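You operate a simulated robot arm through the tools that you are given. There is no shell and no other tool. Be economical: measure what you need, move in short steps, check, and stop when the job is done.

You are at the controls of a simulated robot arm. One attempt, no reset.

TASK
Put the three ring wrenches back on their outlines by size and lock the cart.
Fine: they go in the top drawer, lengthwise; shut it before locking. Where these are worked on the way, their far stop is far enough and under half their travel is too little: top drawer.

It is judged by the outcome, as a careful person would: the job done as asked, and still so three seconds after it is handed in. It fails if anything else is knocked over, pushed out of place, dropped, spilled or broken.

THE ROBOT
A 6-joint arm with a two-finger parallel gripper on a trunk, on a base that drives. Base frame: it is fixed to the floor where the robot stands at the start and does not move with it; the origin is under the middle of the robot, x ahead of it, y to its left, z up. Readings come in m, degrees, newtons and seconds.
With the tool pointing down near the work surface it reaches from about 0.1 to 0.54 m from the robot's upright axis, wherever it stands. Its first joint turns from -166.0 to 166.0 degrees. Places, roughly: cart brake pedal [0.6, 0.2, 0.2]; lock knob [0.5, -0.2, 0.9]; tool cart [0.8, -0.1, 0.5]; top drawer [0.7, -0.1, 0.8]. Payload 1.57 kg.
Tool frame: the origin (TCP) lies between the finger pads and is the grasp point; the fingertips stand 0.03 m ahead of it; z points along the fingers, y is the line along which they close. Largest opening 0.11 m; finger width 0.024, thickness 0.012; the body of the gripper, 0.048 by 0.112 m, starts 0.078 m behind the TCP.
Orientation is that of the tool frame in the base frame, as a unit quaternion [w, x, y, z]. With the fingers straight down and closing along the base's y, the tool's x points along the base's -x, its y along +y and its z along -z.

THE INTERFACE
- The arm moves only by the tool play_rows. Its argument "deltas" is text: rows parted by semicolons, each of 7 numbers parted by spaces: the shift along the tool's x, y, z in units of 250 mm (1.0 is 250 mm), then the turn, a rotation vector about the tool's x, y, z in units of 180 degrees (1.0 is 180 degrees), then the closure, from 0 (fully open) to 1 (shut). In form: tx ty tz ax ay az grip; .... A call has 1 to 12 rows; each row is the pose to reach, as a shift and turn from the pose commanded when the call began, along the tool's axes at that moment. A call with a number of a shift or a turn outside -1 to 1 is refused whole. Each row takes 0.2 s and may step no farther than 0.05 m and 8.6 degrees from the row before; otherwise, or with a gripper value out of range, the whole call is refused. A pose out of reach is approached as far as the arm can. The call stops where the force on the tool passes 40 N (or 10 N more than at its start, if that is more) or the arm is blocked; 0.2 s more then pass. The fingers move at their own pace (about 0.108 m/s each) and stop on an object; they squeeze with about 33 N. The grip force told is the motor's: it shows also when the fingers shut on nothing. Time passes only in rows, and 0.2 s behind the last, so rows that repeat a pose let the fingers close. It gives the time, the measured TCP pose, the force on the tool (base axes), the opening and the grip force at its end, in the units of the frame above (readings bear some noise), with the torque about the TCP (base axes, N m) and any sound that the robot's microphone picked up.
- Cameras (640 x 400 px; columns grow to the right, rows downward): "scene" is now at [0.0279, 0.1096, 1.8571]; the picture's right is [-0.50, -0.87, 0.00], its down [-0.81, 0.47, -0.36] and it looks along [0.31, -0.18, -0.93] (base axes); focal length 262 px, centre (320, 200). "wrist" rides on the gripper at [0.07, 0.016, -0.141] in the tool frame; the picture's right is [-0.23, 0.97, 0.00], its down [-0.86, -0.20, -0.48] and it looks along [-0.47, -0.11, 0.88] (tool axes); focal length 222 px, centre (320, 200). There is no depth. A picture from a camera that has moved, and an enlarged one, comes with that camera's place and axes in the base frame and with its lens.
- camera(camera): a new picture of that camera. It takes no simulated time.
- raise_lower(by): slides the trunk up (or, below 0, down) by that many m; the arm and the scene camera ride with it, the base frame stays. It gives what a move gives, with no picture.
- base_move(legs): drives the robot by 1 to 6 legs, each [ahead, left, turn to the left] in m, m and degrees, along the robot's own axes; the way and the turn of a leg run together, so that a leg with both is an arc; at most 1.5 m and 180 degrees a leg. The arm and the cameras ride along, it lands a little off, and it stops where it bumps. It gives what a move gives.
- pan_tilt(pan, tilt): turns the head with the scene camera to pan (to the left, within 120 degrees either way) and tilt (down, from -29 to 69), counted from straight ahead of the robot. It gives what a move gives.
- zoom(camera, box): a new picture of the part [left, top, right, bottom] of that camera's present view, enlarged. It takes no simulated time.
- hand_in(): hands the job in; it is judged then, once.

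Work in short steps. Places have to be worked out from the pictures, the camera data and where the tool is seen: move nearer, look again, correct. Check each grasp and each placing, and mend what went wrong. You have 120 turns and 78 pictures in all, those below and enlarged ones among them. Open the gripper and draw the arm clear of the work before you hand the job in, unless the task says otherwise; then end with one line.

The tools are called after "Call:" by a JSON object that holds its "method" and its "body". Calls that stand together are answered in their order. play_rows: Moves the arm, as the interface text tells. Its arguments: {"type":"object","properties":{"deltas":{"type":"string"}},"required":["deltas"]} The other tools are called the same way: raise_lower (by) slides the trunk up or down; base_move (legs) drives the base; pan_tilt (pan, tilt) turns the head that bears the scene camera; camera (camera) takes a picture; zoom (camera, box) takes an enlarged picture of a part of a camera's view; hand_in () hands the job in.

At the start:

```text
time_s: 0.0
position: [0.4573, -0.1112, 1.0636]
tool_rot: [0.001, -0.001, 1.0, 0.0]
force: [0.4, -0.1, 0.3]
torque: [0.0, 0.0, 0.0]
finger_gap: 0.1101
grip_force: 0.0
trunk travel left (down, up): [-0.475, 0.115]
robot x, y, heading: [0.0019, 0.0015, -0.0]
head pan, tilt: [-30.1, 68.8]
```

scene: 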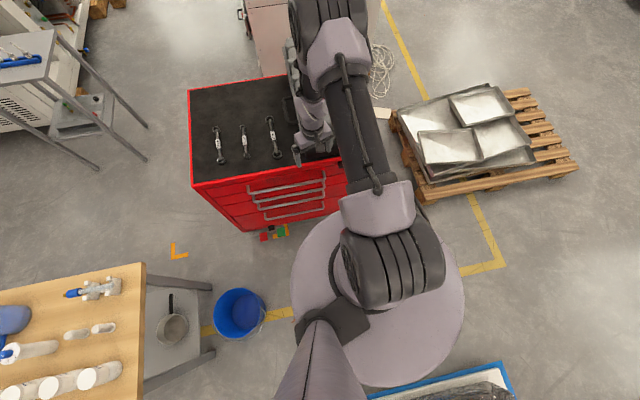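
wrist: 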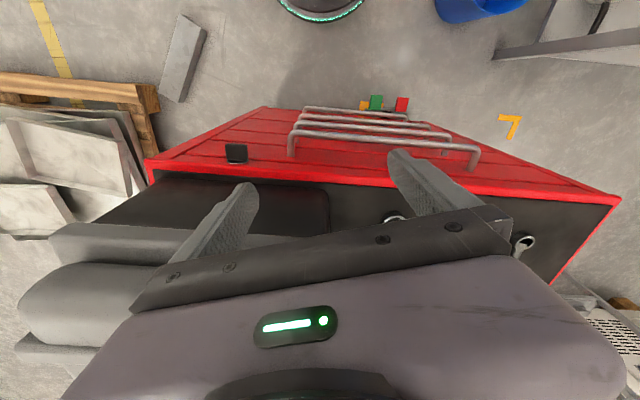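

The picture shows three wrenches on the cart top, drawers on the near face, a black lock knob at the front right. I take an enlarged look at the cart.

Call:
{"method": "zoom", "body": {"camera": "scene", "box": [180, 70, 360, 240]}}

Call:
{"method": "zoom", "body": {"camera": "wrist", "box": [140, 80, 560, 270]}}

```text
2.35 times, centred on (270, 155) of scene
camera zoom: at [0.0279, 0.1096, 1.8571], right [-0.5, -0.87, 0.0], down [-0.81, 0.47, -0.36], along [0.31, -0.18, -0.93], focal length 616 px, centre (438, 306)
```

zoom: 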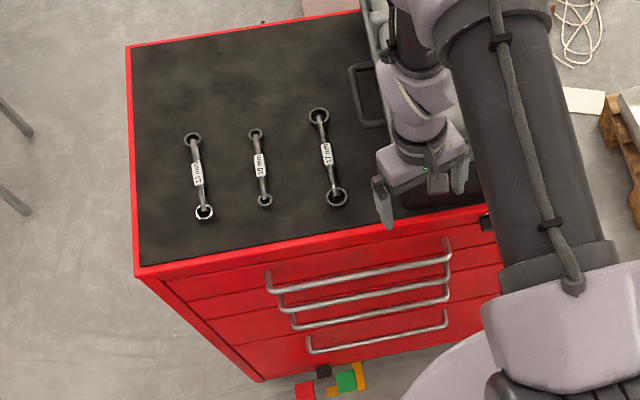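

```text
1.52 times, centred on (350, 175) of wrist
camera zoom: at [0.3871, -0.0934, 1.204], right [0.23, 0.97, 0.0], down [0.86, -0.2, 0.48], along [0.47, -0.11, -0.88], focal length 338 px, centre (274, 238)
```

zoom: 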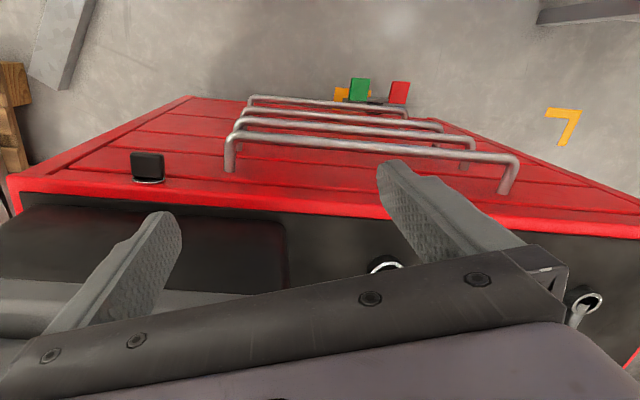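

Cart frame estimate: into-cart direction u≈(0.952,-0.307), left v≈(0.307,0.952), top z≈0.875. I look at the pedal and the wrenches in closer detail.

Call:
{"method": "zoom", "body": {"camera": "scene", "box": [240, 210, 310, 254]}}

Call:
{"method": "zoom", "body": {"camera": "scene", "box": [200, 105, 300, 170]}}

Call:
{"method": "zoom", "body": {"camera": "wrist", "box": [340, 80, 440, 142]}}

```text
9.09 times, centred on (275, 232) of scene
camera zoom: at [0.0279, 0.1096, 1.8571], right [-0.5, -0.87, 0.0], down [-0.81, 0.47, -0.36], along [0.31, -0.18, -0.93], focal length 2381 px, centre (729, -91)
```

zoom: 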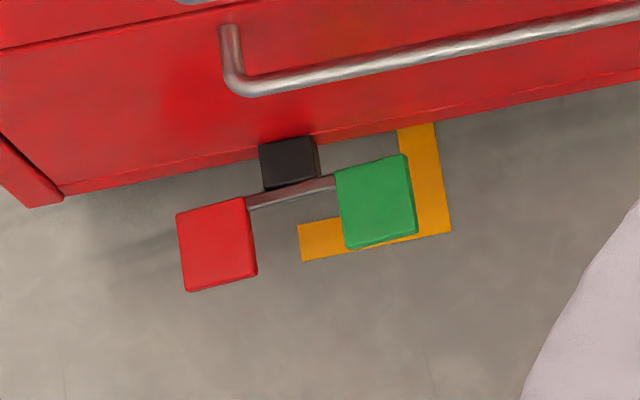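

```text
6.15 times, centred on (250, 138) of scene
camera zoom: at [0.0279, 0.1096, 1.8571], right [-0.5, -0.87, 0.0], down [-0.81, 0.47, -0.36], along [0.31, -0.18, -0.93], focal length 1612 px, centre (751, 585)
```

zoom: 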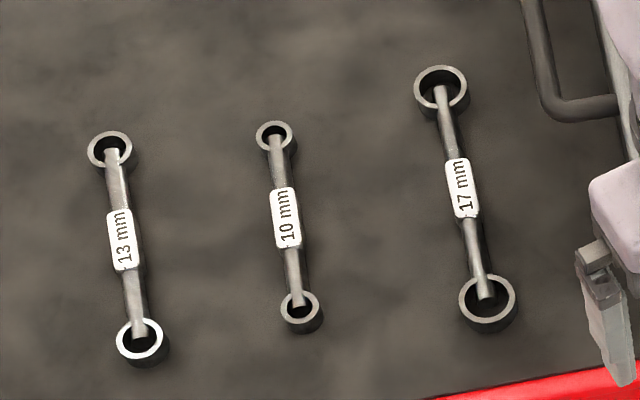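

```text
6.40 times, centred on (390, 111) of wrist
camera zoom: at [0.3871, -0.0934, 1.204], right [0.23, 0.97, 0.0], down [0.86, -0.2, 0.48], along [0.47, -0.11, -0.88], focal length 1422 px, centre (-128, 770)
```

zoom: 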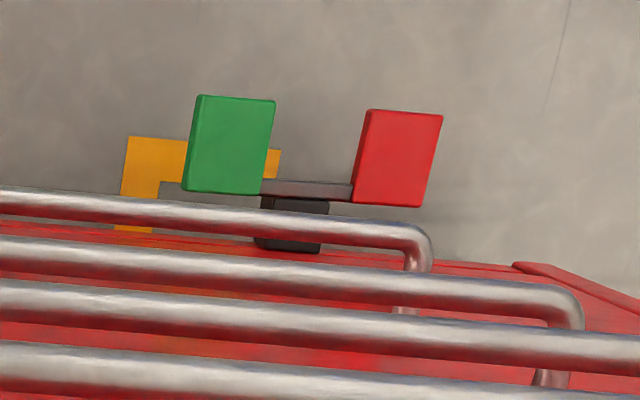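

Both pads triangulate with red lower than green, so the brake looks set; I'll verify it later. I move the arm aside to see the right part of the cart top.

Call:
{"method": "play_rows", "body": {"deltas": "0.1 -0.16 0 0 0 0 0; 0.2 -0.32 0 0 0 0 0; 0.3 -0.48 0 0 0 0 0; 0.4 -0.64 0 0 0 0 0; 0.5 -0.8 0 0 0 0 0; 0.6 -0.96 0 0 0 0 0"}}

Call:
{"method": "camera", "body": {"camera": "scene"}}

Call:
{"method": "camera", "body": {"camera": "wrist"}}

```text
time_s: 1.4
position: [0.3044, -0.3528, 1.0627]
tool_rot: [0.0, 0.0, 1.0, 0.001]
force: [0.1, -1.1, -0.6]
torque: [0.01, -0.02, 0.02]
finger_gap: 0.1102
grip_force: 0.1
trunk travel left (down, up): [-0.475, 0.115]
robot x, y, heading: [-0.0016, 0.0019, -0.0]
head pan, tilt: [-30.1, 68.8]
```

```text
70 pictures are left
camera scene: at [0.0266, 0.1079, 1.8572], right [-0.5, -0.87, 0.0], down [-0.81, 0.47, -0.36], along [0.31, -0.18, -0.93], focal length 262 px, centre (320, 200)
```

scene: 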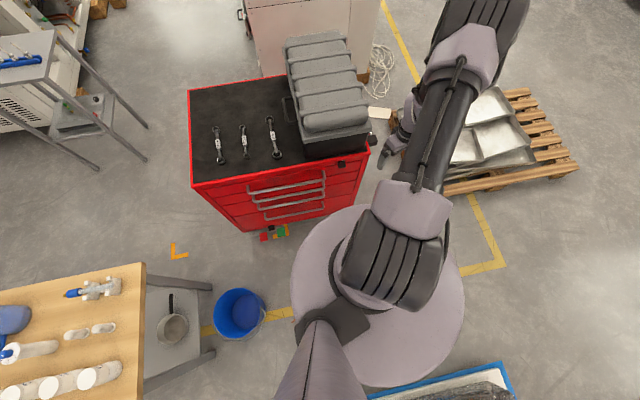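

```text
69 pictures are left
camera wrist: at [0.2348, -0.3359, 1.204], right [0.23, 0.97, 0.0], down [0.85, -0.2, 0.48], along [0.47, -0.11, -0.88], focal length 222 px, centre (320, 200)
```

wrist: 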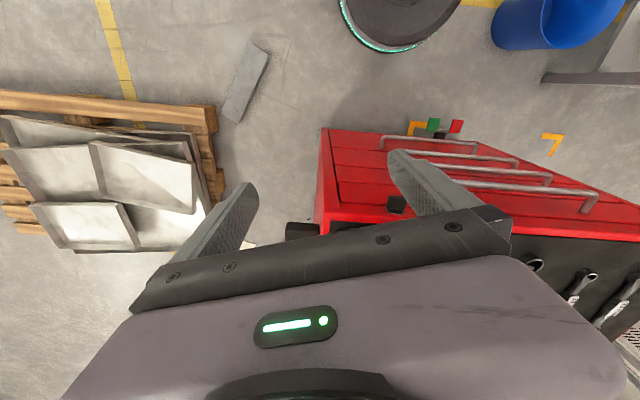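

A tool case covers the right of the cart top. I need to know how slim the robot's column is, so I turn the wrist camera toward the robot.

Call:
{"method": "play_rows", "body": {"deltas": "0 0 0 0 0 -0.047 0;0 0 0 0 0 -0.094 0;0 0 0 0 0 -0.141 0;0 0 0 0 0 -0.188 0;0 0 0 0 0 -0.235 0;0 0 0 0 0 -0.282 0;0 0 0 0 0 -0.329 0;0 0 0 0 0 -0.376 0;0 0 0 0 0 -0.423 0;0 0 0 0 0 -0.47 0;0 0 0 0 0 -0.517 0;0 0 0 0 0 -0.564 0"}}

Call:
{"method": "camera", "body": {"camera": "wrist"}}

```text
time_s: 4.0
position: [0.3077, -0.3508, 1.0627]
tool_rot: [0.0, 0.776, -0.631, 0.0]
force: [0.1, -0.2, 0.1]
torque: [-0.01, -0.02, 0.01]
finger_gap: 0.1099
grip_force: 0.0
trunk travel left (down, up): [-0.475, 0.115]
robot x, y, heading: [0.0027, 0.0012, -0.2]
head pan, tilt: [-30.1, 68.8]
```

```text
68 pictures are left
camera wrist: at [0.3051, -0.4209, 1.2038], right [-1.0, 0.03, 0.0], down [0.02, 0.88, 0.48], along [0.01, 0.48, -0.88], focal length 222 px, centre (320, 200)
```

wrist: 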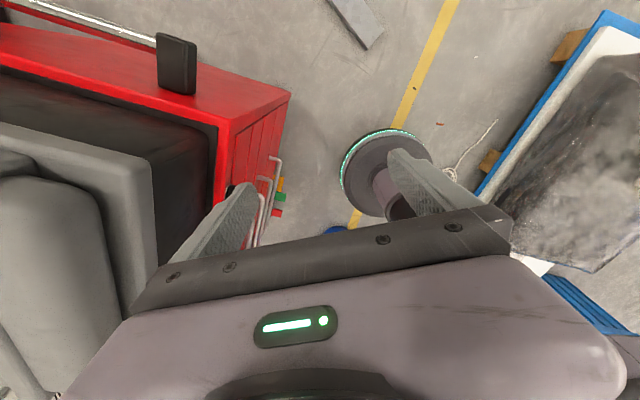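

The column is slim (r≈0.08) on a base of r≈0.23. Now zoom on the pedals and lock knob from this angle.

Call:
{"method": "zoom", "body": {"camera": "wrist", "box": [230, 140, 310, 250]}}

Call:
{"method": "zoom", "body": {"camera": "scene", "box": [290, 130, 390, 190]}}

```text
3.64 times, centred on (270, 195) of wrist
camera zoom: at [0.3051, -0.4209, 1.2038], right [-1.0, 0.03, 0.0], down [0.02, 0.88, 0.48], along [0.01, 0.48, -0.88], focal length 808 px, centre (502, 218)
```

zoom: 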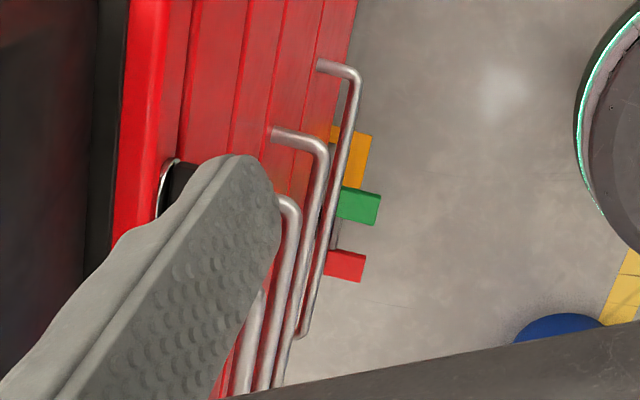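

```text
6.40 times, centred on (340, 160) of scene
camera zoom: at [0.0279, 0.1096, 1.857], right [-0.5, -0.87, 0.0], down [-0.81, 0.47, -0.36], along [0.31, -0.18, -0.93], focal length 1676 px, centre (192, 456)
```

zoom: 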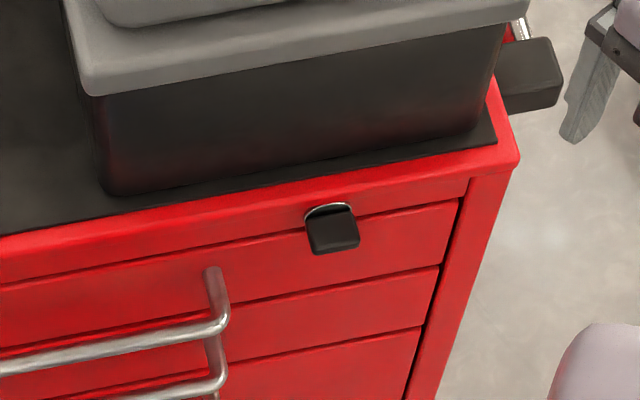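

I check the brake pedal from low: pitch the wrist up and lower the trunk where the arm is clear of the cart.

Call:
{"method": "play_rows", "body": {"deltas": "0.03 0 0 0 -0.046 0 0;0.06 0 0 0 -0.092 0 0;0.1 0 0 0 -0.138 0 0;0.1 0 0 0 -0.184 0 0;0.1 0 0 0 -0.23 0 0;0.1 0 0 0 -0.276 0 0"}}

Call:
{"method": "raise_lower", "body": {"by": -0.4}}

Call:
{"method": "camera", "body": {"camera": "wrist"}}

```text
time_s: 5.4
position: [0.3407, -0.3037, 1.0574]
tool_rot: [-0.11, 0.725, -0.646, -0.21]
force: [0.5, 0.3, 0.3]
torque: [0.04, -0.03, 0.0]
finger_gap: 0.1099
grip_force: 0.1
out of reach, approached as far as the arm can: row 2, 3, 4, 5, 6
trunk travel left (down, up): [-0.475, 0.115]
robot x, y, heading: [-0.0001, 0.0018, 0.0]
head pan, tilt: [-30.1, 68.8]
```

```text
time_s: 9.2
position: [0.3396, -0.304, 0.6575]
tool_rot: [-0.11, 0.725, -0.646, -0.211]
force: [0.0, 1.5, -0.4]
torque: [-0.04, 0.0, 0.03]
finger_gap: 0.1102
grip_force: 0.1
trunk travel left (down, up): [-0.075, 0.515]
robot x, y, heading: [-0.0003, -0.0013, -0.2]
head pan, tilt: [-30.1, 68.8]
```

```text
65 pictures are left
camera wrist: at [0.3529, -0.4286, 0.7537], right [-0.98, 0.07, 0.21], down [0.21, 0.58, 0.79], along [-0.07, 0.81, -0.58], focal length 222 px, centre (320, 200)
```

wrist: 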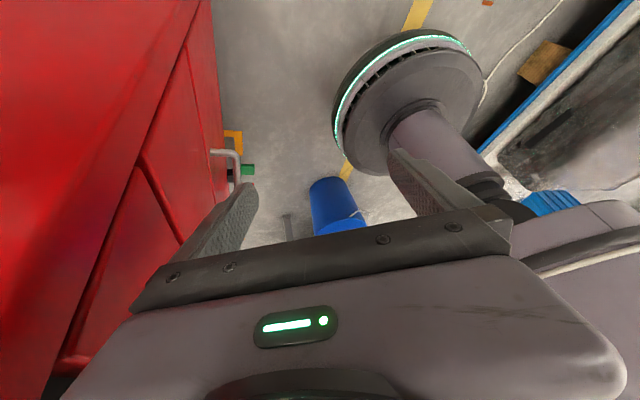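

The fingers hide the pedal here. The scene camera rides low now, so I turn the head toward the pedal.

Call:
{"method": "pan_tilt", "body": {"pan": 8, "tilt": 60}}

Call:
{"method": "camera", "body": {"camera": "scene"}}

```text
time_s: 10.3
position: [0.3405, -0.3034, 0.6581]
tool_rot: [-0.11, 0.725, -0.647, -0.211]
force: [0.0, 0.0, 0.3]
torque: [0.0, -0.01, 0.01]
finger_gap: 0.11
grip_force: 0.2
trunk travel left (down, up): [-0.075, 0.515]
robot x, y, heading: [-0.0018, 0.0002, 0.0]
head pan, tilt: [8.0, 60.0]
```

```text
64 pictures are left
camera scene: at [0.0455, 0.1468, 1.4664], right [0.14, -0.99, 0.0], down [-0.86, -0.12, -0.5], along [0.49, 0.07, -0.87], focal length 262 px, centre (320, 200)
```

scene: 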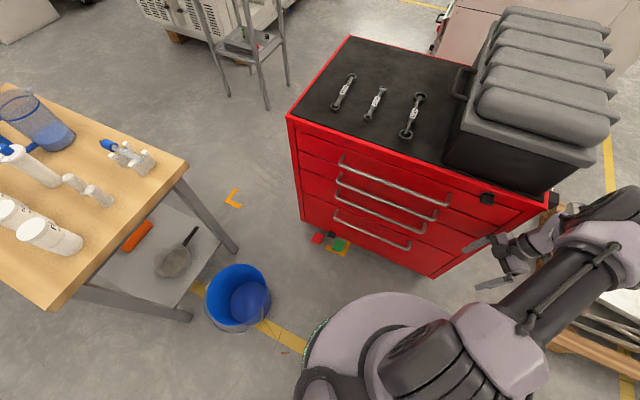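

Call:
{"method": "zoom", "body": {"camera": "scene", "box": [295, 215, 365, 260]}}

Call:
{"method": "zoom", "body": {"camera": "scene", "box": [285, 110, 565, 285]}}

```text
8.89 times, centred on (330, 238) of scene
camera zoom: at [0.0455, 0.1468, 1.4664], right [0.14, -0.99, 0.0], down [-0.86, -0.12, -0.5], along [0.49, 0.07, -0.87], focal length 2328 px, centre (231, -133)
```

zoom: 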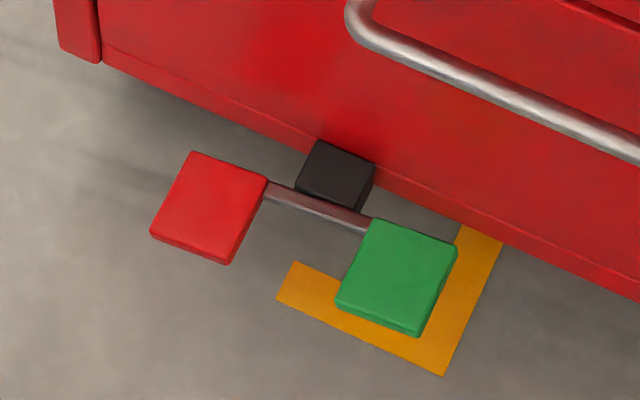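

```text
2.29 times, centred on (425, 198) of scene
camera zoom: at [0.0455, 0.1468, 1.4664], right [0.14, -0.99, 0.0], down [-0.86, -0.12, -0.5], along [0.49, 0.07, -0.87], focal length 599 px, centre (80, 206)
```

zoom: 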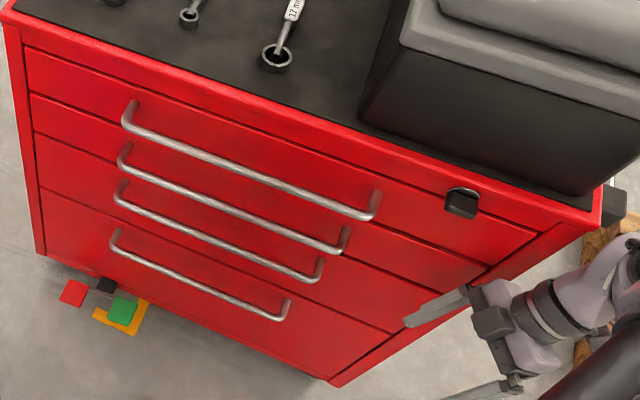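

Green pad stands higher than red in three views: red is pressed, brake set. I raise the trunk again and make a small corrective tilt to see how the commanded pose behaves.

Call:
{"method": "raise_lower", "body": {"by": 0.4}}

Call:
{"method": "play_rows", "body": {"deltas": "0 0 0 0 0.046 0 0"}}

```text
time_s: 14.1
position: [0.3409, -0.3027, 1.0571]
tool_rot: [-0.109, 0.726, -0.646, -0.21]
force: [-0.4, -0.4, 0.2]
torque: [0.03, -0.01, 0.0]
finger_gap: 0.1099
grip_force: 0.0
trunk travel left (down, up): [-0.475, 0.115]
robot x, y, heading: [-0.0009, 0.0013, -0.2]
head pan, tilt: [8.0, 60.0]
```

```text
time_s: 14.5
position: [0.3396, -0.3024, 1.0566]
tool_rot: [-0.063, 0.739, -0.652, -0.157]
force: [0.3, 0.0, 0.1]
torque: [-0.01, 0.04, 0.0]
finger_gap: 0.1102
grip_force: 0.0
trunk travel left (down, up): [-0.475, 0.115]
robot x, y, heading: [0.0002, -0.0023, -0.1]
head pan, tilt: [8.0, 60.0]
```

Commanded pose follows the achieved one. Now I bring the tool straight down with its closing line along the cart's depth direction (yaw 72°).

Call:
{"method": "play_rows", "body": {"deltas": "0 0 0 0.0145 0.0231 0.0345 0.2;0 0 0 0.029 0.0462 0.0689 0.4;0 0 0 0.0435 0.0693 0.1034 0.5;0 0 0 0.058 0.0924 0.1378 0.5;0 0 0 0.058 0.0924 0.1378 0.5"}}

Call:
{"method": "zoom", "body": {"camera": "scene", "box": [285, 110, 565, 285]}}

```text
time_s: 15.7
position: [0.3405, -0.3034, 1.0582]
tool_rot: [0.0, -0.588, 0.809, 0.0]
force: [0.2, -0.4, -0.5]
torque: [0.02, -0.02, 0.01]
finger_gap: 0.0549
grip_force: 0.0
trunk travel left (down, up): [-0.475, 0.115]
robot x, y, heading: [0.0021, -0.0002, -0.3]
head pan, tilt: [8.0, 60.0]
```

```text
2.29 times, centred on (425, 198) of scene
camera zoom: at [0.0455, 0.1463, 1.8665], right [0.14, -0.99, 0.0], down [-0.86, -0.12, -0.5], along [0.5, 0.07, -0.87], focal length 599 px, centre (80, 206)
```

zoom: 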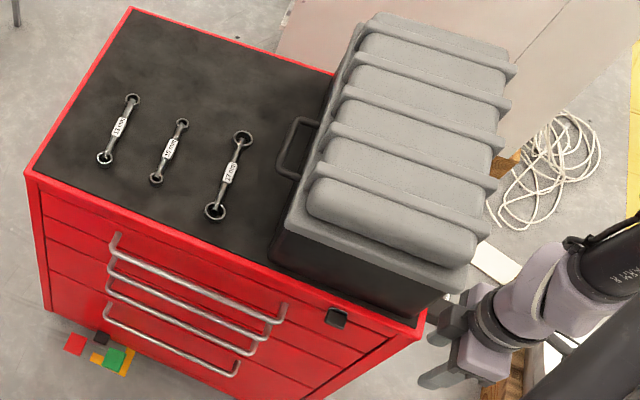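

Orientation is right. I move the half-closed gripper along the cart front toward the handle's middle (≈(0.508,0.004,0.80)), staying high.

Call:
{"method": "play_rows", "body": {"deltas": "-0.19 -0.03 0 0 0 0 0.5;-0.38 -0.06 0 0 0 0 0.5;-0.57 -0.09 0 0 0 0 0.5;-0.76 -0.13 0 0 0 0 0.5;-0.95 -0.17 0 0 0 0 0.5"}}

Call:
{"method": "play_rows", "body": {"deltas": "-0.19 -0.04 0 0 0 0 0.5;-0.38 -0.07 0.02 0 0 0 0.5;-0.426 -0.09 0.2 0 0 0 0.5;-0.426 -0.09 0.38 0 0 0 0.5"}}

Call:
{"method": "camera", "body": {"camera": "wrist"}}

Call:
{"method": "camera", "body": {"camera": "scene"}}

```text
time_s: 16.9
position: [0.4566, -0.0891, 1.0582]
tool_rot: [0.0, -0.588, 0.809, 0.0]
force: [0.6, 0.4, -0.1]
torque: [-0.05, 0.06, 0.0]
finger_gap: 0.0551
grip_force: 0.1
trunk travel left (down, up): [-0.475, 0.115]
robot x, y, heading: [0.0004, 0.0007, -0.2]
head pan, tilt: [8.0, 60.0]
```

```text
time_s: 17.9
position: [0.5096, 0.0065, 0.9621]
tool_rot: [0.001, -0.588, 0.809, 0.0]
force: [-0.5, -0.2, -0.5]
torque: [0.02, -0.02, 0.01]
finger_gap: 0.0553
grip_force: 0.0
trunk travel left (down, up): [-0.475, 0.115]
robot x, y, heading: [0.0, -0.0032, 0.1]
head pan, tilt: [8.0, 60.0]
```

```text
60 pictures are left
camera wrist: at [0.472, -0.0552, 1.104], right [-0.86, 0.52, 0.0], down [0.45, 0.75, 0.48], along [0.25, 0.41, -0.88], focal length 222 px, centre (320, 200)
```

wrist: 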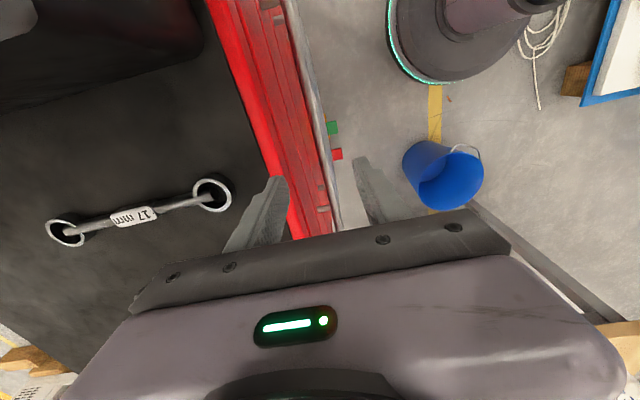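

```text
59 pictures are left
camera scene: at [0.0458, 0.1471, 1.8664], right [0.14, -0.99, 0.0], down [-0.86, -0.12, -0.5], along [0.49, 0.07, -0.87], focal length 262 px, centre (320, 200)
```

scene: 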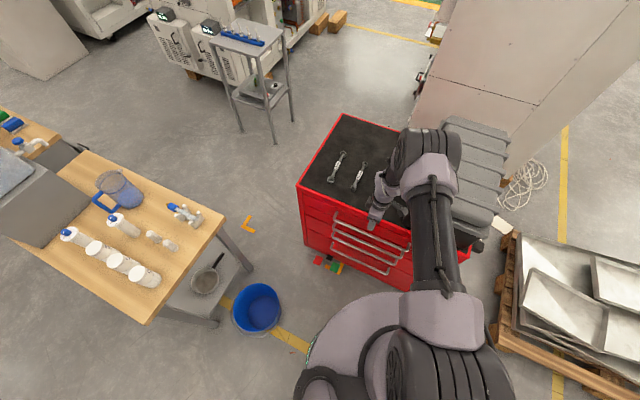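

Enlarge the wrist view around the fingers to see the handle bar against them.

Call:
{"method": "zoom", "body": {"camera": "wrist", "box": [220, 0, 420, 250]}}

```text
1.60 times, centred on (320, 125) of wrist
camera zoom: at [0.472, -0.0552, 1.104], right [-0.86, 0.52, 0.0], down [0.45, 0.75, 0.48], along [0.25, 0.41, -0.88], focal length 355 px, centre (320, 320)
```

zoom: 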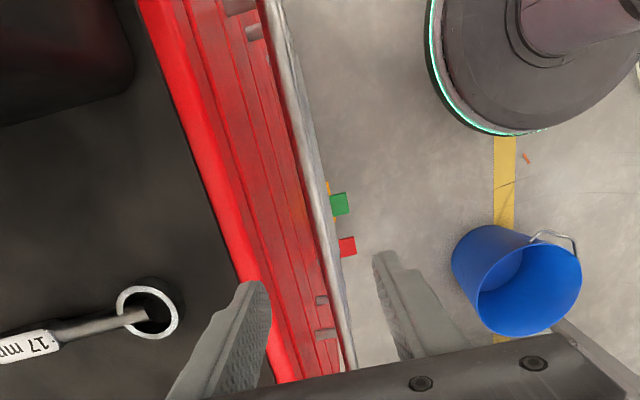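

The bar runs between the fingers at u≈-0.053, parallel to the tool; the lip is at u≈0. I close a bit more, shift 3 mm out and descend to z≈0.815.

Call:
{"method": "play_rows", "body": {"deltas": "0 0.01 0 0 0 0 0.6;0 0.01 0.15 0 0 0 0.6;0 0.01 0.3 0 0 0 0.6;0 0.01 0.45 0 0 0 0.6;0 0.01 0.52 0 0 0 0.6;0 0.01 0.588 0 0 0 0.6"}}

Call:
{"method": "zoom", "body": {"camera": "wrist", "box": [170, 0, 470, 250]}}

```text
time_s: 19.3
position: [0.5078, 0.0042, 0.8172]
tool_rot: [0.001, -0.588, 0.809, 0.0]
force: [0.3, 0.5, 0.1]
torque: [0.04, 0.02, 0.03]
finger_gap: 0.0439
grip_force: 0.1
trunk travel left (down, up): [-0.475, 0.115]
robot x, y, heading: [0.0022, -0.0023, 0.3]
head pan, tilt: [8.0, 60.0]
```

```text
1.60 times, centred on (320, 125) of wrist
camera zoom: at [0.4699, -0.0571, 0.9574], right [-0.86, 0.52, 0.0], down [0.45, 0.75, 0.48], along [0.25, 0.41, -0.88], focal length 355 px, centre (320, 320)
```

zoom: 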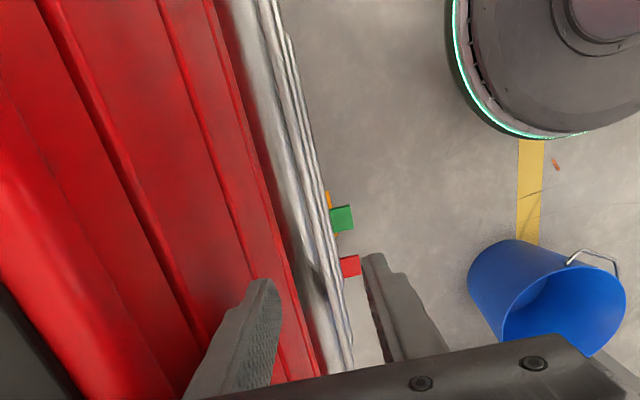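

No contact and the bar lies between the fingers. I close on it.

Call:
{"method": "play_rows", "body": {"deltas": "0 0 0 0 0 0 0.8;0 0 0 0 0 0 1;0 0 0 0 0 0 1"}}

```text
time_s: 20.1
position: [0.5089, 0.004, 0.8163]
tool_rot: [0.001, -0.588, 0.809, 0.0]
force: [8.2, -3.4, 0.7]
torque: [-0.12, -0.19, -0.02]
finger_gap: 0.0136
grip_force: 30.7
trunk travel left (down, up): [-0.475, 0.115]
robot x, y, heading: [-0.0007, 0.0019, 0.1]
head pan, tilt: [8.0, 60.0]
```

Gripped (gap 13.6 mm). I pull out gently 5 cm and check that the cart stays.

Call:
{"method": "play_rows", "body": {"deltas": "0 0.03 0 0 0 0 1;0 0.06 0 0 0 0 1;0 0.1 0 0 0 0 1;0 0.14 0 0 0 0 1;0 0.18 0 0 0 0 1;0 0.2 0 0 0 0 1"}}

Call:
{"method": "camera", "body": {"camera": "scene"}}

```text
time_s: 21.5
position: [0.4574, 0.0194, 0.8165]
tool_rot: [0.001, -0.588, 0.809, 0.0]
force: [2.3, 2.6, 15.7]
torque: [-0.11, 0.0, -0.05]
finger_gap: 0.0138
grip_force: 30.3
trunk travel left (down, up): [-0.475, 0.115]
robot x, y, heading: [-0.0, 0.0007, -0.2]
head pan, tilt: [8.0, 60.0]
```

```text
56 pictures are left
camera scene: at [0.0443, 0.1473, 1.8665], right [0.14, -0.99, 0.0], down [-0.86, -0.12, -0.5], along [0.5, 0.07, -0.87], focal length 262 px, centre (320, 200)
```

scene: 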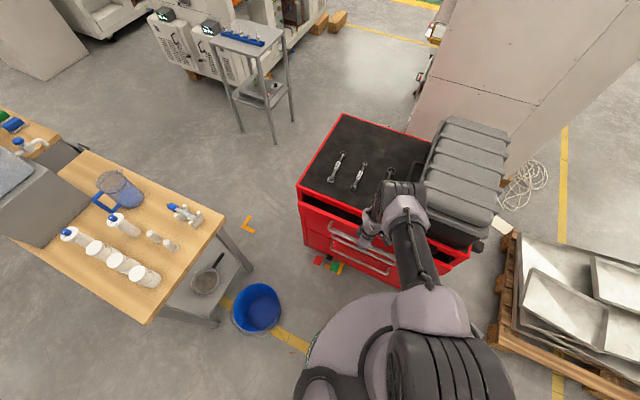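

The drawer slides and the cart corners have not moved. I pull another 20 cm.

Call:
{"method": "play_rows", "body": {"deltas": "0 0.06 0 0 0 0 1;0 0.13 0 0 0 0 1;0 0.2 0 0 0 0 1;0 0.27 0 0 0 0 1;0 0.34 0 0 0 0 1;0 0.41 0 0 0 0 1;0 0.48 0 0 0 0 1;0 0.56 0 0 0 0 1;0 0.64 0 0 0 0 1;0 0.72 0 0 0 0 1;0 0.8 0 0 0 0 1"}}

Call:
{"method": "camera", "body": {"camera": "scene"}}

```text
time_s: 23.9
position: [0.2669, 0.0823, 0.8165]
tool_rot: [-0.001, -0.588, 0.809, 0.0]
force: [-4.0, -2.7, -2.2]
torque: [-0.92, 0.25, -0.03]
finger_gap: 0.0137
grip_force: 29.8
trunk travel left (down, up): [-0.475, 0.115]
robot x, y, heading: [0.0024, -0.0036, -0.2]
head pan, tilt: [8.0, 60.0]
```

```text
55 pictures are left
camera scene: at [0.0446, 0.1465, 1.8664], right [0.14, -0.99, 0.0], down [-0.86, -0.12, -0.5], along [0.5, 0.07, -0.87], focal length 262 px, centre (320, 200)
```

scene: 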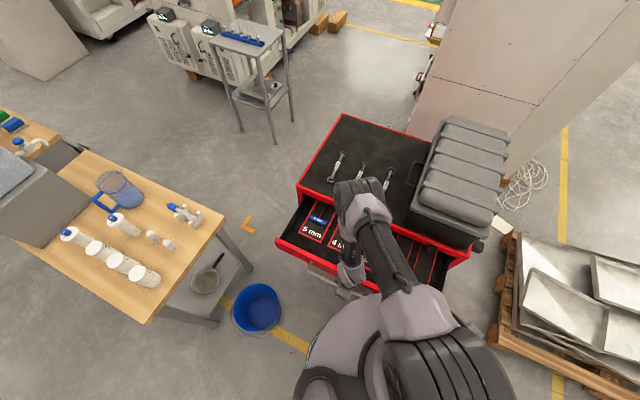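

Open by 25 cm; the drawer floor shows labelled places. I zoom in.

Call:
{"method": "zoom", "body": {"camera": "scene", "box": [265, 180, 485, 310]}}

Call:
{"method": "camera", "body": {"camera": "wrist"}}

```text
2.91 times, centred on (375, 245) of scene
camera zoom: at [0.0446, 0.1465, 1.8664], right [0.14, -0.99, 0.0], down [-0.86, -0.12, -0.5], along [0.5, 0.07, -0.87], focal length 762 px, centre (160, 69)
```

zoom: 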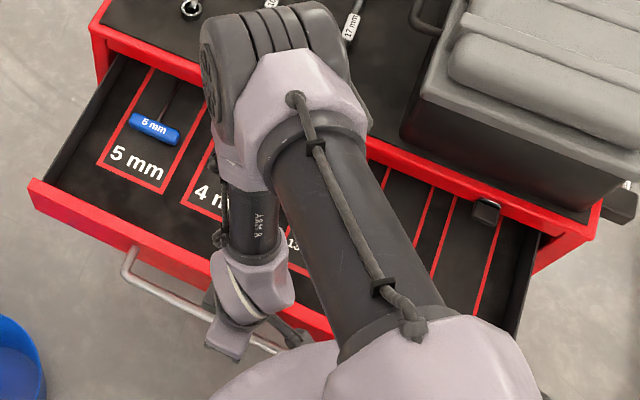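

```text
53 pictures are left
camera wrist: at [0.2307, 0.021, 0.9576], right [-0.86, 0.52, 0.0], down [0.45, 0.75, 0.48], along [0.25, 0.41, -0.88], focal length 222 px, centre (320, 200)
```

wrist: 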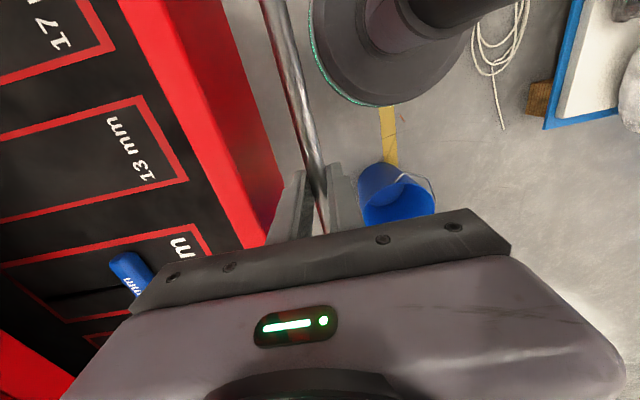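

The slots run along the drawer with labels at the front (13 mm, 17 mm seen); the knob stays on the frame. I release the handle and rise.

Call:
{"method": "play_rows", "body": {"deltas": "0 0 0 0 0 0 0.8;0 0 0 0 0 0 0.65;0 0 -0.15 0 0 0 0.65;0 0 -0.33 0 0 0 0.6;0 0 -0.52 0 0 0 0.5;0.15 0 -0.65 0 0 0 0.5;0.33 0 -0.7 0 0 0 0.5;0.52 0 -0.7 0 0 0 0.5;0.7 0 -0.7 0 0 0 0.5;0.88 0 -0.7 0 0 0 0.5"}}

Call:
{"method": "zoom", "body": {"camera": "scene", "box": [255, 110, 495, 310]}}

Call:
{"method": "camera", "body": {"camera": "wrist"}}

```text
time_s: 26.1
position: [0.1994, -0.1294, 0.9903]
tool_rot: [0.002, -0.588, 0.809, 0.001]
force: [-0.1, 0.0, 0.3]
torque: [0.01, -0.02, 0.0]
finger_gap: 0.0551
grip_force: 0.0
trunk travel left (down, up): [-0.475, 0.115]
robot x, y, heading: [0.0013, -0.0011, -0.2]
head pan, tilt: [8.0, 60.0]
```

```text
2.00 times, centred on (375, 210) of scene
camera zoom: at [0.0437, 0.1442, 1.8667], right [0.14, -0.99, 0.0], down [-0.86, -0.12, -0.5], along [0.5, 0.07, -0.87], focal length 524 px, centre (210, 180)
```

zoom: 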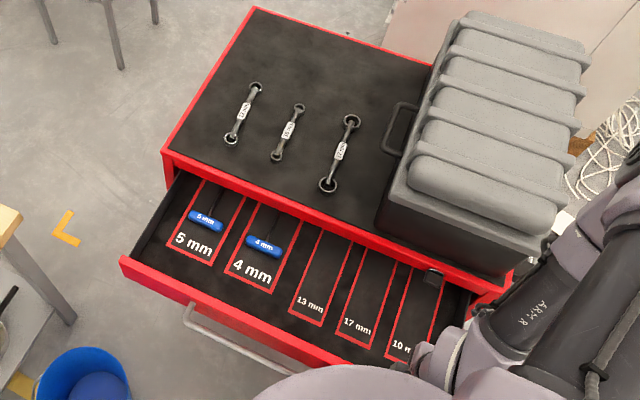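

```text
51 pictures are left
camera wrist: at [0.1624, -0.1902, 1.1316], right [-0.86, 0.52, 0.0], down [0.45, 0.75, 0.48], along [0.25, 0.41, -0.88], focal length 222 px, centre (320, 200)
```

wrist: 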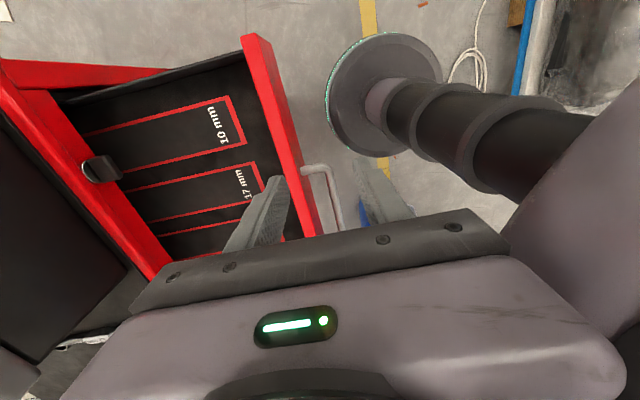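

The wrench slots (13, 17, 10 mm, left to right) start ~7 cm behind the drawer front and run under the lip, so the drawer must come out further. I shift the base left/forward slightly to be centred before the drawer.

Call:
{"method": "base_move", "body": {"legs": [[0.0, 0.14, 0]]}}

Call:
{"method": "camera", "body": {"camera": "wrist"}}

```text
time_s: 27.4
position: [0.2004, 0.015, 0.9899]
tool_rot: [0.0, -0.587, 0.809, 0.0]
force: [0.4, 0.1, -0.2]
torque: [-0.01, 0.03, 0.02]
finger_gap: 0.0549
grip_force: 0.1
trunk travel left (down, up): [-0.475, 0.115]
robot x, y, heading: [-0.0005, 0.1405, 0.2]
head pan, tilt: [8.0, 60.0]
```

```text
50 pictures are left
camera wrist: at [0.1636, -0.0461, 1.1318], right [-0.86, 0.52, 0.0], down [0.45, 0.75, 0.48], along [0.25, 0.41, -0.88], focal length 222 px, centre (320, 200)
```

wrist: 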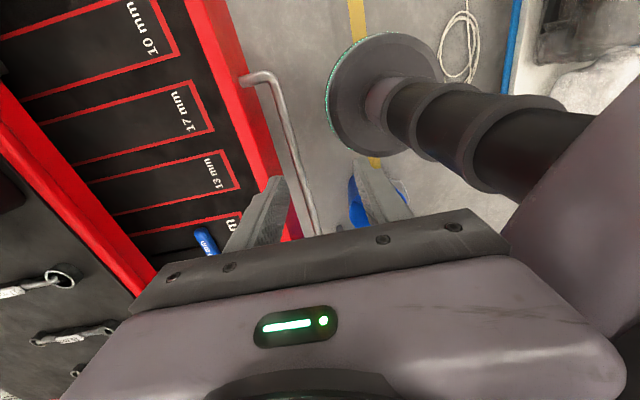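

I go back to the handle at (0.266,0.079), with the gap at 44 mm, and descend around the bar.

Call:
{"method": "play_rows", "body": {"deltas": "-0.16 -0.085 0 0 0 0 0.6;-0.324 -0.171 0 0 0 0 0.6;-0.324 -0.171 0.18 0 0 0 0.6;-0.324 -0.171 0.36 0 0 0 0.6;-0.324 -0.171 0.53 0 0 0 0.6;-0.324 -0.171 0.692 0 0 0 0.6;-0.324 -0.171 0.692 0 0 0 0.8;-0.324 -0.171 0.692 0 0 0 1;-0.324 -0.171 0.692 0 0 0 1"}}

```text
time_s: 29.4
position: [0.2652, 0.0772, 0.8177]
tool_rot: [0.0, -0.588, 0.809, 0.0]
force: [2.5, 1.9, -9.8]
torque: [0.22, -0.14, -0.02]
finger_gap: 0.014
grip_force: 30.0
trunk travel left (down, up): [-0.475, 0.115]
robot x, y, heading: [0.0016, 0.1398, -0.2]
head pan, tilt: [8.0, 60.0]
```

Gripped again. I pull on slowly, up to 12 cm, letting the call stop at the drawer's end.

Call:
{"method": "play_rows", "body": {"deltas": "0 0.04 0 0 0 0 1;0 0.08 0 0 0 0 1;0 0.12 0 0 0 0 1;0 0.16 0 0 0 0 1;0 0.2 0 0 0 0 1;0 0.24 0 0 0 0 1;0 0.28 0 0 0 0 1;0 0.32 0 0 0 0 1;0 0.36 0 0 0 0 1;0 0.4 0 0 0 0 1;0 0.44 0 0 0 0 1;0 0.48 0 0 0 0 1"}}

Call:
{"method": "camera", "body": {"camera": "scene"}}

```text
time_s: 32.2
position: [0.244, 0.0931, 0.8233]
tool_rot: [0.052, -0.584, 0.808, -0.058]
force: [-6.7, -12.9, -3.4]
torque: [-1.09, 0.4, 0.21]
finger_gap: 0.014
grip_force: 30.5
trunk travel left (down, up): [-0.475, 0.115]
robot x, y, heading: [-0.0, 0.1426, 0.1]
head pan, tilt: [8.0, 60.0]
stopped in row 12: the arm was blocked; the commanded pose is now the measured one
```

```text
49 pictures are left
camera scene: at [0.0449, 0.2863, 1.8667], right [0.14, -0.99, 0.0], down [-0.86, -0.12, -0.5], along [0.5, 0.07, -0.87], focal length 262 px, centre (320, 200)
```

scene: 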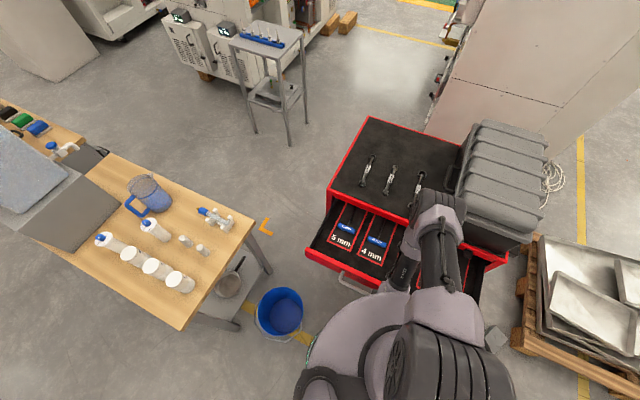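

Blocked after ~2.5 cm more, with the tool twisting a bit: the far stop is at ≈0.275 m. I release, rise, and look.

Call:
{"method": "play_rows", "body": {"deltas": "0 0 0 0 0 0 0.8;0 0 0 0 0 0 0.6;0 0 0 0 0 0 0.6;0 0 -0.15 0 0 0 0.6;0 0 -0.33 0 0 0 0.6;0 0 -0.52 0 0 0 0.5;0 0 -0.7 0 0 0 0.5"}}

Call:
{"method": "camera", "body": {"camera": "scene"}}

```text
time_s: 34.0
position: [0.27, 0.0908, 0.9815]
tool_rot: [0.089, -0.582, 0.802, -0.098]
force: [0.1, 0.1, 0.0]
torque: [0.0, 0.0, 0.03]
finger_gap: 0.055
grip_force: 0.0
trunk travel left (down, up): [-0.475, 0.115]
robot x, y, heading: [0.0042, 0.1349, 0.2]
head pan, tilt: [8.0, 60.0]
stopped in row 7: the arm was blocked; the commanded pose is now the measured one
```

```text
48 pictures are left
camera scene: at [0.046, 0.2881, 1.8664], right [0.14, -0.99, 0.0], down [-0.86, -0.12, -0.5], along [0.49, 0.07, -0.87], focal length 262 px, centre (320, 200)
```

scene: 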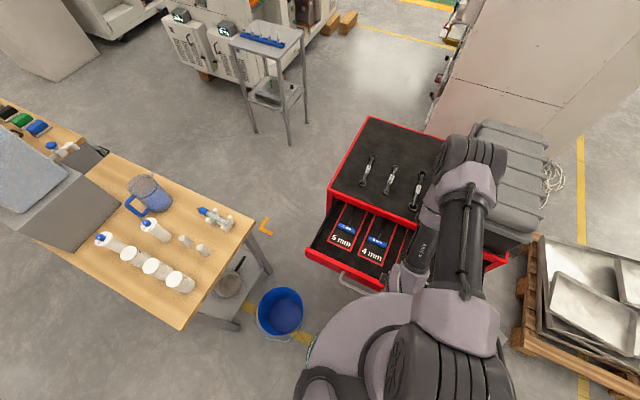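

Blocking in free air suggests the elbow, which reaches out over the case, is touching something. I raise the trunk to free it and check the case.

Call:
{"method": "raise_lower", "body": {"by": 0.11}}

Call:
{"method": "zoom", "body": {"camera": "scene", "box": [300, 100, 560, 300]}}

```text
time_s: 35.5
position: [0.2694, 0.0908, 1.0914]
tool_rot: [0.088, -0.582, 0.802, -0.097]
force: [0.7, 0.1, 0.0]
torque: [0.0, -0.02, 0.01]
finger_gap: 0.055
grip_force: 0.0
trunk travel left (down, up): [-0.585, 0.005]
robot x, y, heading: [-0.0029, 0.14, -0.2]
head pan, tilt: [8.0, 60.0]
```

```text
2.00 times, centred on (430, 200) of scene
camera zoom: at [0.0457, 0.2882, 1.9763], right [0.14, -0.99, 0.0], down [-0.86, -0.12, -0.5], along [0.5, 0.07, -0.87], focal length 524 px, centre (100, 200)
```

zoom: 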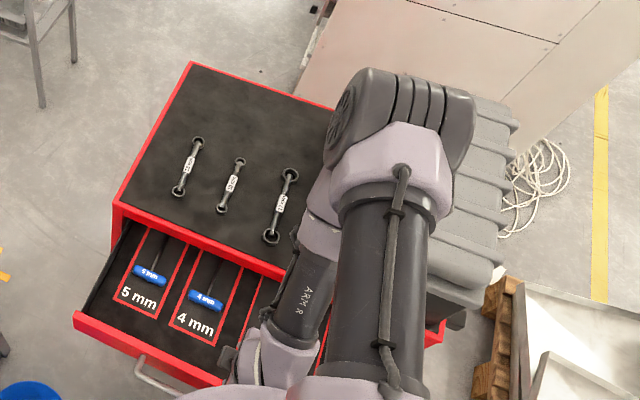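

Elbow stands over the case; I straighten the tool now that it is higher and see if it still blocks.

Call:
{"method": "play_rows", "body": {"deltas": "0 0 0 -0.042 0.005 0 0.5;0 0 0 -0.083 0.009 0 0.5;0 -0.1 0 -0.083 0.009 0 0.5;0 -0.25 0 -0.083 0.009 0 0.5"}}

Call:
{"method": "camera", "body": {"camera": "scene"}}

```text
time_s: 36.5
position: [0.3299, 0.0704, 1.1064]
tool_rot: [0.0, -0.587, 0.81, 0.002]
force: [0.3, 0.9, 0.7]
torque: [0.03, -0.01, 0.01]
finger_gap: 0.055
grip_force: 0.1
trunk travel left (down, up): [-0.585, 0.005]
robot x, y, heading: [-0.0023, 0.1414, -0.0]
head pan, tilt: [8.0, 60.0]
```

```text
46 pictures are left
camera scene: at [0.0465, 0.2878, 1.9764], right [0.14, -0.99, 0.0], down [-0.86, -0.12, -0.5], along [0.49, 0.07, -0.87], focal length 262 px, centre (320, 200)
```

scene: 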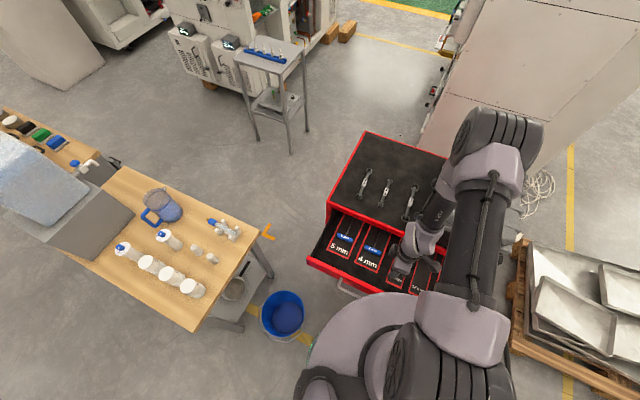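

Free now. With the trunk at the top the elbow stands higher, so I try the last bit of drawer travel from this height; first move above the bar and look.

Call:
{"method": "play_rows", "body": {"deltas": "0.02 0.17 0.05 0 0 0 0.5;0.045 0.347 0.1 0 0 0 0.5;0.045 0.347 0.28 0 0 0 0.5;0.045 0.347 0.46 0 0 0 0.55;0.045 0.347 0.6 0 0 0 0.55"}}

Call:
{"method": "camera", "body": {"camera": "wrist"}}

```text
time_s: 37.7
position: [0.2429, 0.0876, 0.9586]
tool_rot: [0.0, -0.587, 0.809, 0.0]
force: [0.3, -0.2, 0.7]
torque: [0.01, -0.04, 0.04]
finger_gap: 0.0494
grip_force: 0.1
trunk travel left (down, up): [-0.585, 0.005]
robot x, y, heading: [0.0019, 0.1397, 0.3]
head pan, tilt: [8.0, 60.0]
```

```text
45 pictures are left
camera wrist: at [0.2054, 0.0276, 1.1005], right [-0.86, 0.52, 0.0], down [0.46, 0.75, 0.48], along [0.25, 0.41, -0.88], focal length 222 px, centre (320, 200)
```

wrist: 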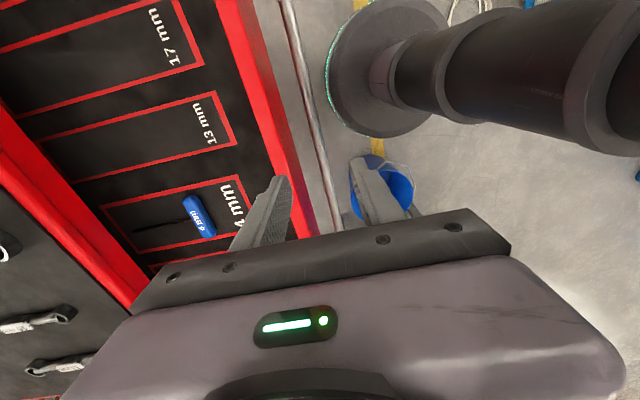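

The bar is exactly between the fingers (drawer open ≈0.277). I descend, grip and pull a few centimetres gently.

Call:
{"method": "play_rows", "body": {"deltas": "0 0 0.18 0 0 0 0.6;0 0 0.36 0 0 0 0.6;0 0 0.5 0 0 0 0.6;0 0 0.567 0 0 0 0.6;0 0 0.567 0 0 0 0.8;0 0 0.567 0 0 0 1;0 0 0.567 0 0 0 1"}}

Call:
{"method": "play_rows", "body": {"deltas": "0 0.02 0 0 0 0 1;0 0.04 0 0 0 0 1;0 0.06 0 0 0 0 1;0 0.08 0 0 0 0 1;0 0.1 0 0 0 0 1;0 0.12 0 0 0 0 1"}}

```text
time_s: 39.3
position: [0.2457, 0.0894, 0.8424]
tool_rot: [0.0, -0.587, 0.81, 0.0]
force: [-0.2, -0.2, -0.3]
torque: [-0.04, 0.0, -0.01]
finger_gap: 0.0
grip_force: 21.2
out of reach, approached as far as the arm can: row 3, 4, 5, 6, 7
trunk travel left (down, up): [-0.585, 0.005]
robot x, y, heading: [-0.001, 0.1416, -0.1]
head pan, tilt: [8.0, 60.0]
```

```text
time_s: 40.7
position: [0.2199, 0.0973, 0.8505]
tool_rot: [0.0, -0.587, 0.809, 0.0]
force: [0.4, -0.1, 0.1]
torque: [0.02, -0.01, -0.01]
finger_gap: 0.0
grip_force: 21.4
out of reach, approached as far as the arm can: row 3, 4, 5, 6
trunk travel left (down, up): [-0.585, 0.005]
robot x, y, heading: [0.0037, 0.1405, 0.0]
head pan, tilt: [8.0, 60.0]
```

The fingers closed above the bar (out of reach that high), harmlessly. The earlier stop at 0.277 m was very likely the drawer's own stop. I rise and look at the drawer from above.

Call:
{"method": "play_rows", "body": {"deltas": "0 0 -0.18 0 0 0 0.6;0 0 -0.36 0 0 0 0.5;0 0 -0.54 0 0 0 0.4;0 0 -0.7 0 0 0 0.4;0 -0.2 -0.8 0 0 0 0.4;0 -0.4 -0.8 0 0 0 0.4;0 -0.6 -0.8 0 0 0 0.4;0 -0.8 -0.8 0 0 0 0.4;0 -1 -0.8 0 0 0 0.4"}}

Call:
{"method": "camera", "body": {"camera": "wrist"}}

Call:
{"method": "zoom", "body": {"camera": "scene", "box": [300, 110, 560, 310]}}

```text
refused: row 5 steps farther than a row can; nothing moved
```

```text
44 pictures are left
camera wrist: at [0.1832, 0.0366, 0.991], right [-0.86, 0.52, 0.0], down [0.46, 0.75, 0.48], along [0.25, 0.41, -0.88], focal length 222 px, centre (320, 200)
```

wrist: 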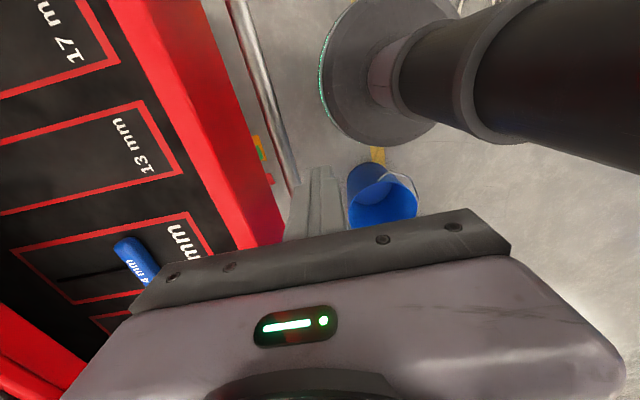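

```text
2.00 times, centred on (430, 210) of scene
camera zoom: at [0.0455, 0.2881, 1.9764], right [0.14, -0.99, 0.0], down [-0.86, -0.12, -0.5], along [0.5, 0.07, -0.87], focal length 524 px, centre (100, 180)
```

zoom: 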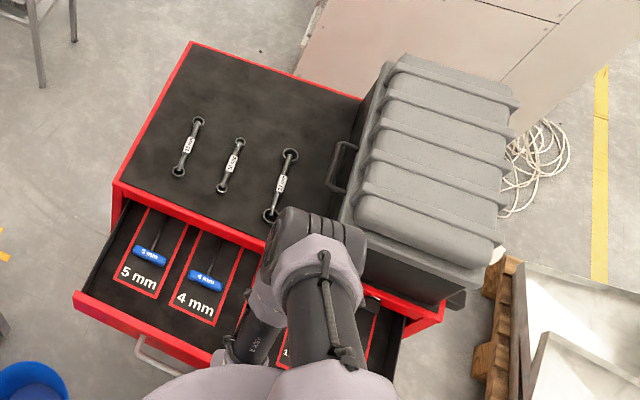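

The hex-key slots' back edges still lie ~4 cm under the lip, so the drawer probably has more travel and the arm's fold was the limit. I rise, then back the base 13 cm (space behind is ~30 cm) and lower the trunk to the former height.

Call:
{"method": "play_rows", "body": {"deltas": "0 0 -0.18 0 0 0 0.6;0 0 -0.36 0 0 0 0.5;0 0 -0.54 0 0 0 0.5;0 -0.1 -0.68 0 0 0 0.5"}}

Call:
{"method": "base_move", "body": {"legs": [[-0.13, 0.0, 0]]}}

Call:
{"method": "raise_lower", "body": {"by": -0.1}}

Call:
{"method": "camera", "body": {"camera": "wrist"}}

```text
time_s: 41.7
position: [0.2448, 0.0908, 1.0191]
tool_rot: [0.0, -0.587, 0.81, 0.0]
force: [0.5, 0.1, -0.3]
torque: [0.04, 0.03, -0.02]
finger_gap: 0.0549
grip_force: 0.1
trunk travel left (down, up): [-0.585, 0.005]
robot x, y, heading: [0.0057, 0.1374, -0.0]
head pan, tilt: [8.0, 60.0]
```

```text
time_s: 42.9
position: [0.1149, 0.091, 1.0189]
tool_rot: [0.0, -0.587, 0.81, -0.001]
force: [-0.4, -0.6, -0.7]
torque: [-0.01, -0.04, -0.04]
finger_gap: 0.055
grip_force: 0.0
trunk travel left (down, up): [-0.585, 0.005]
robot x, y, heading: [-0.1287, 0.1418, -0.1]
head pan, tilt: [8.0, 60.0]
```

```text
time_s: 44.3
position: [0.1146, 0.0909, 0.9207]
tool_rot: [0.0, -0.586, 0.81, 0.0]
force: [0.1, -0.2, 0.1]
torque: [0.01, -0.01, -0.02]
finger_gap: 0.0548
grip_force: 0.0
trunk travel left (down, up): [-0.485, 0.105]
robot x, y, heading: [-0.1268, 0.1406, -0.1]
head pan, tilt: [8.0, 60.0]
```

```text
42 pictures are left
camera wrist: at [0.0781, 0.0302, 1.0604], right [-0.85, 0.52, 0.0], down [0.46, 0.75, 0.48], along [0.25, 0.41, -0.88], focal length 222 px, centre (320, 200)
```

wrist: 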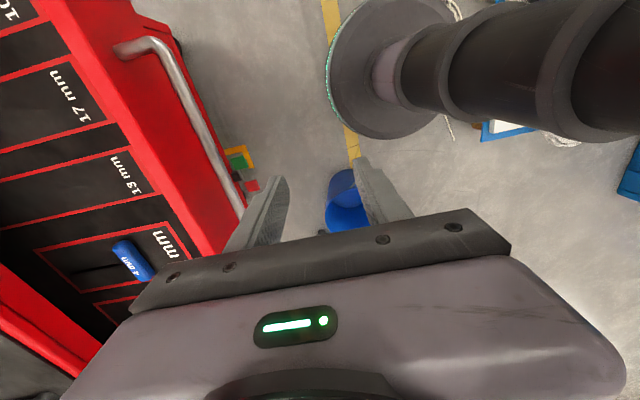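

I move the gripper over the bar again, descend and grip.

Call:
{"method": "play_rows", "body": {"deltas": "-0.05 -0.165 0 0 0 0 0.55;-0.1 -0.33 0 0 0 0 0.6;-0.149 -0.488 0 0 0 0 0.6;-0.149 -0.488 0.15 0 0 0 0.6;-0.149 -0.488 0.3 0 0 0 0.6;-0.149 -0.488 0.416 0 0 0 0.6;-0.149 -0.488 0.416 0 0 0 0.8;-0.149 -0.488 0.416 0 0 0 1;-0.149 -0.488 0.416 0 0 0 1"}}

Call:
{"method": "play_rows", "body": {"deltas": "0 0.02 0 0 0 0 1;0 0.05 0 0 0 0 1;0 0.08 0 0 0 0 1;0 0.11 0 0 0 0 1;0 0.14 0 0 0 0 1;0 0.17 0 0 0 0 1;0 0.2 0 0 0 0 1;0 0.23 0 0 0 0 1;0 0.26 0 0 0 0 1;0 0.29 0 0 0 0 1;0 0.32 0 0 0 0 1"}}

```text
time_s: 46.3
position: [0.2454, 0.0878, 0.8173]
tool_rot: [0.0, -0.587, 0.81, 0.0]
force: [1.9, -1.7, -3.8]
torque: [0.14, -0.06, 0.24]
finger_gap: 0.0137
grip_force: 29.5
trunk travel left (down, up): [-0.485, 0.105]
robot x, y, heading: [-0.1285, 0.1426, -0.3]
head pan, tilt: [8.0, 60.0]
```

```text
time_s: 48.7
position: [0.1662, 0.1136, 0.8144]
tool_rot: [0.0, -0.587, 0.81, 0.001]
force: [0.4, -2.0, 26.9]
torque: [-0.37, 0.13, 0.31]
finger_gap: 0.0137
grip_force: 30.1
trunk travel left (down, up): [-0.485, 0.105]
robot x, y, heading: [-0.1285, 0.1437, -0.0]
head pan, tilt: [8.0, 60.0]
```

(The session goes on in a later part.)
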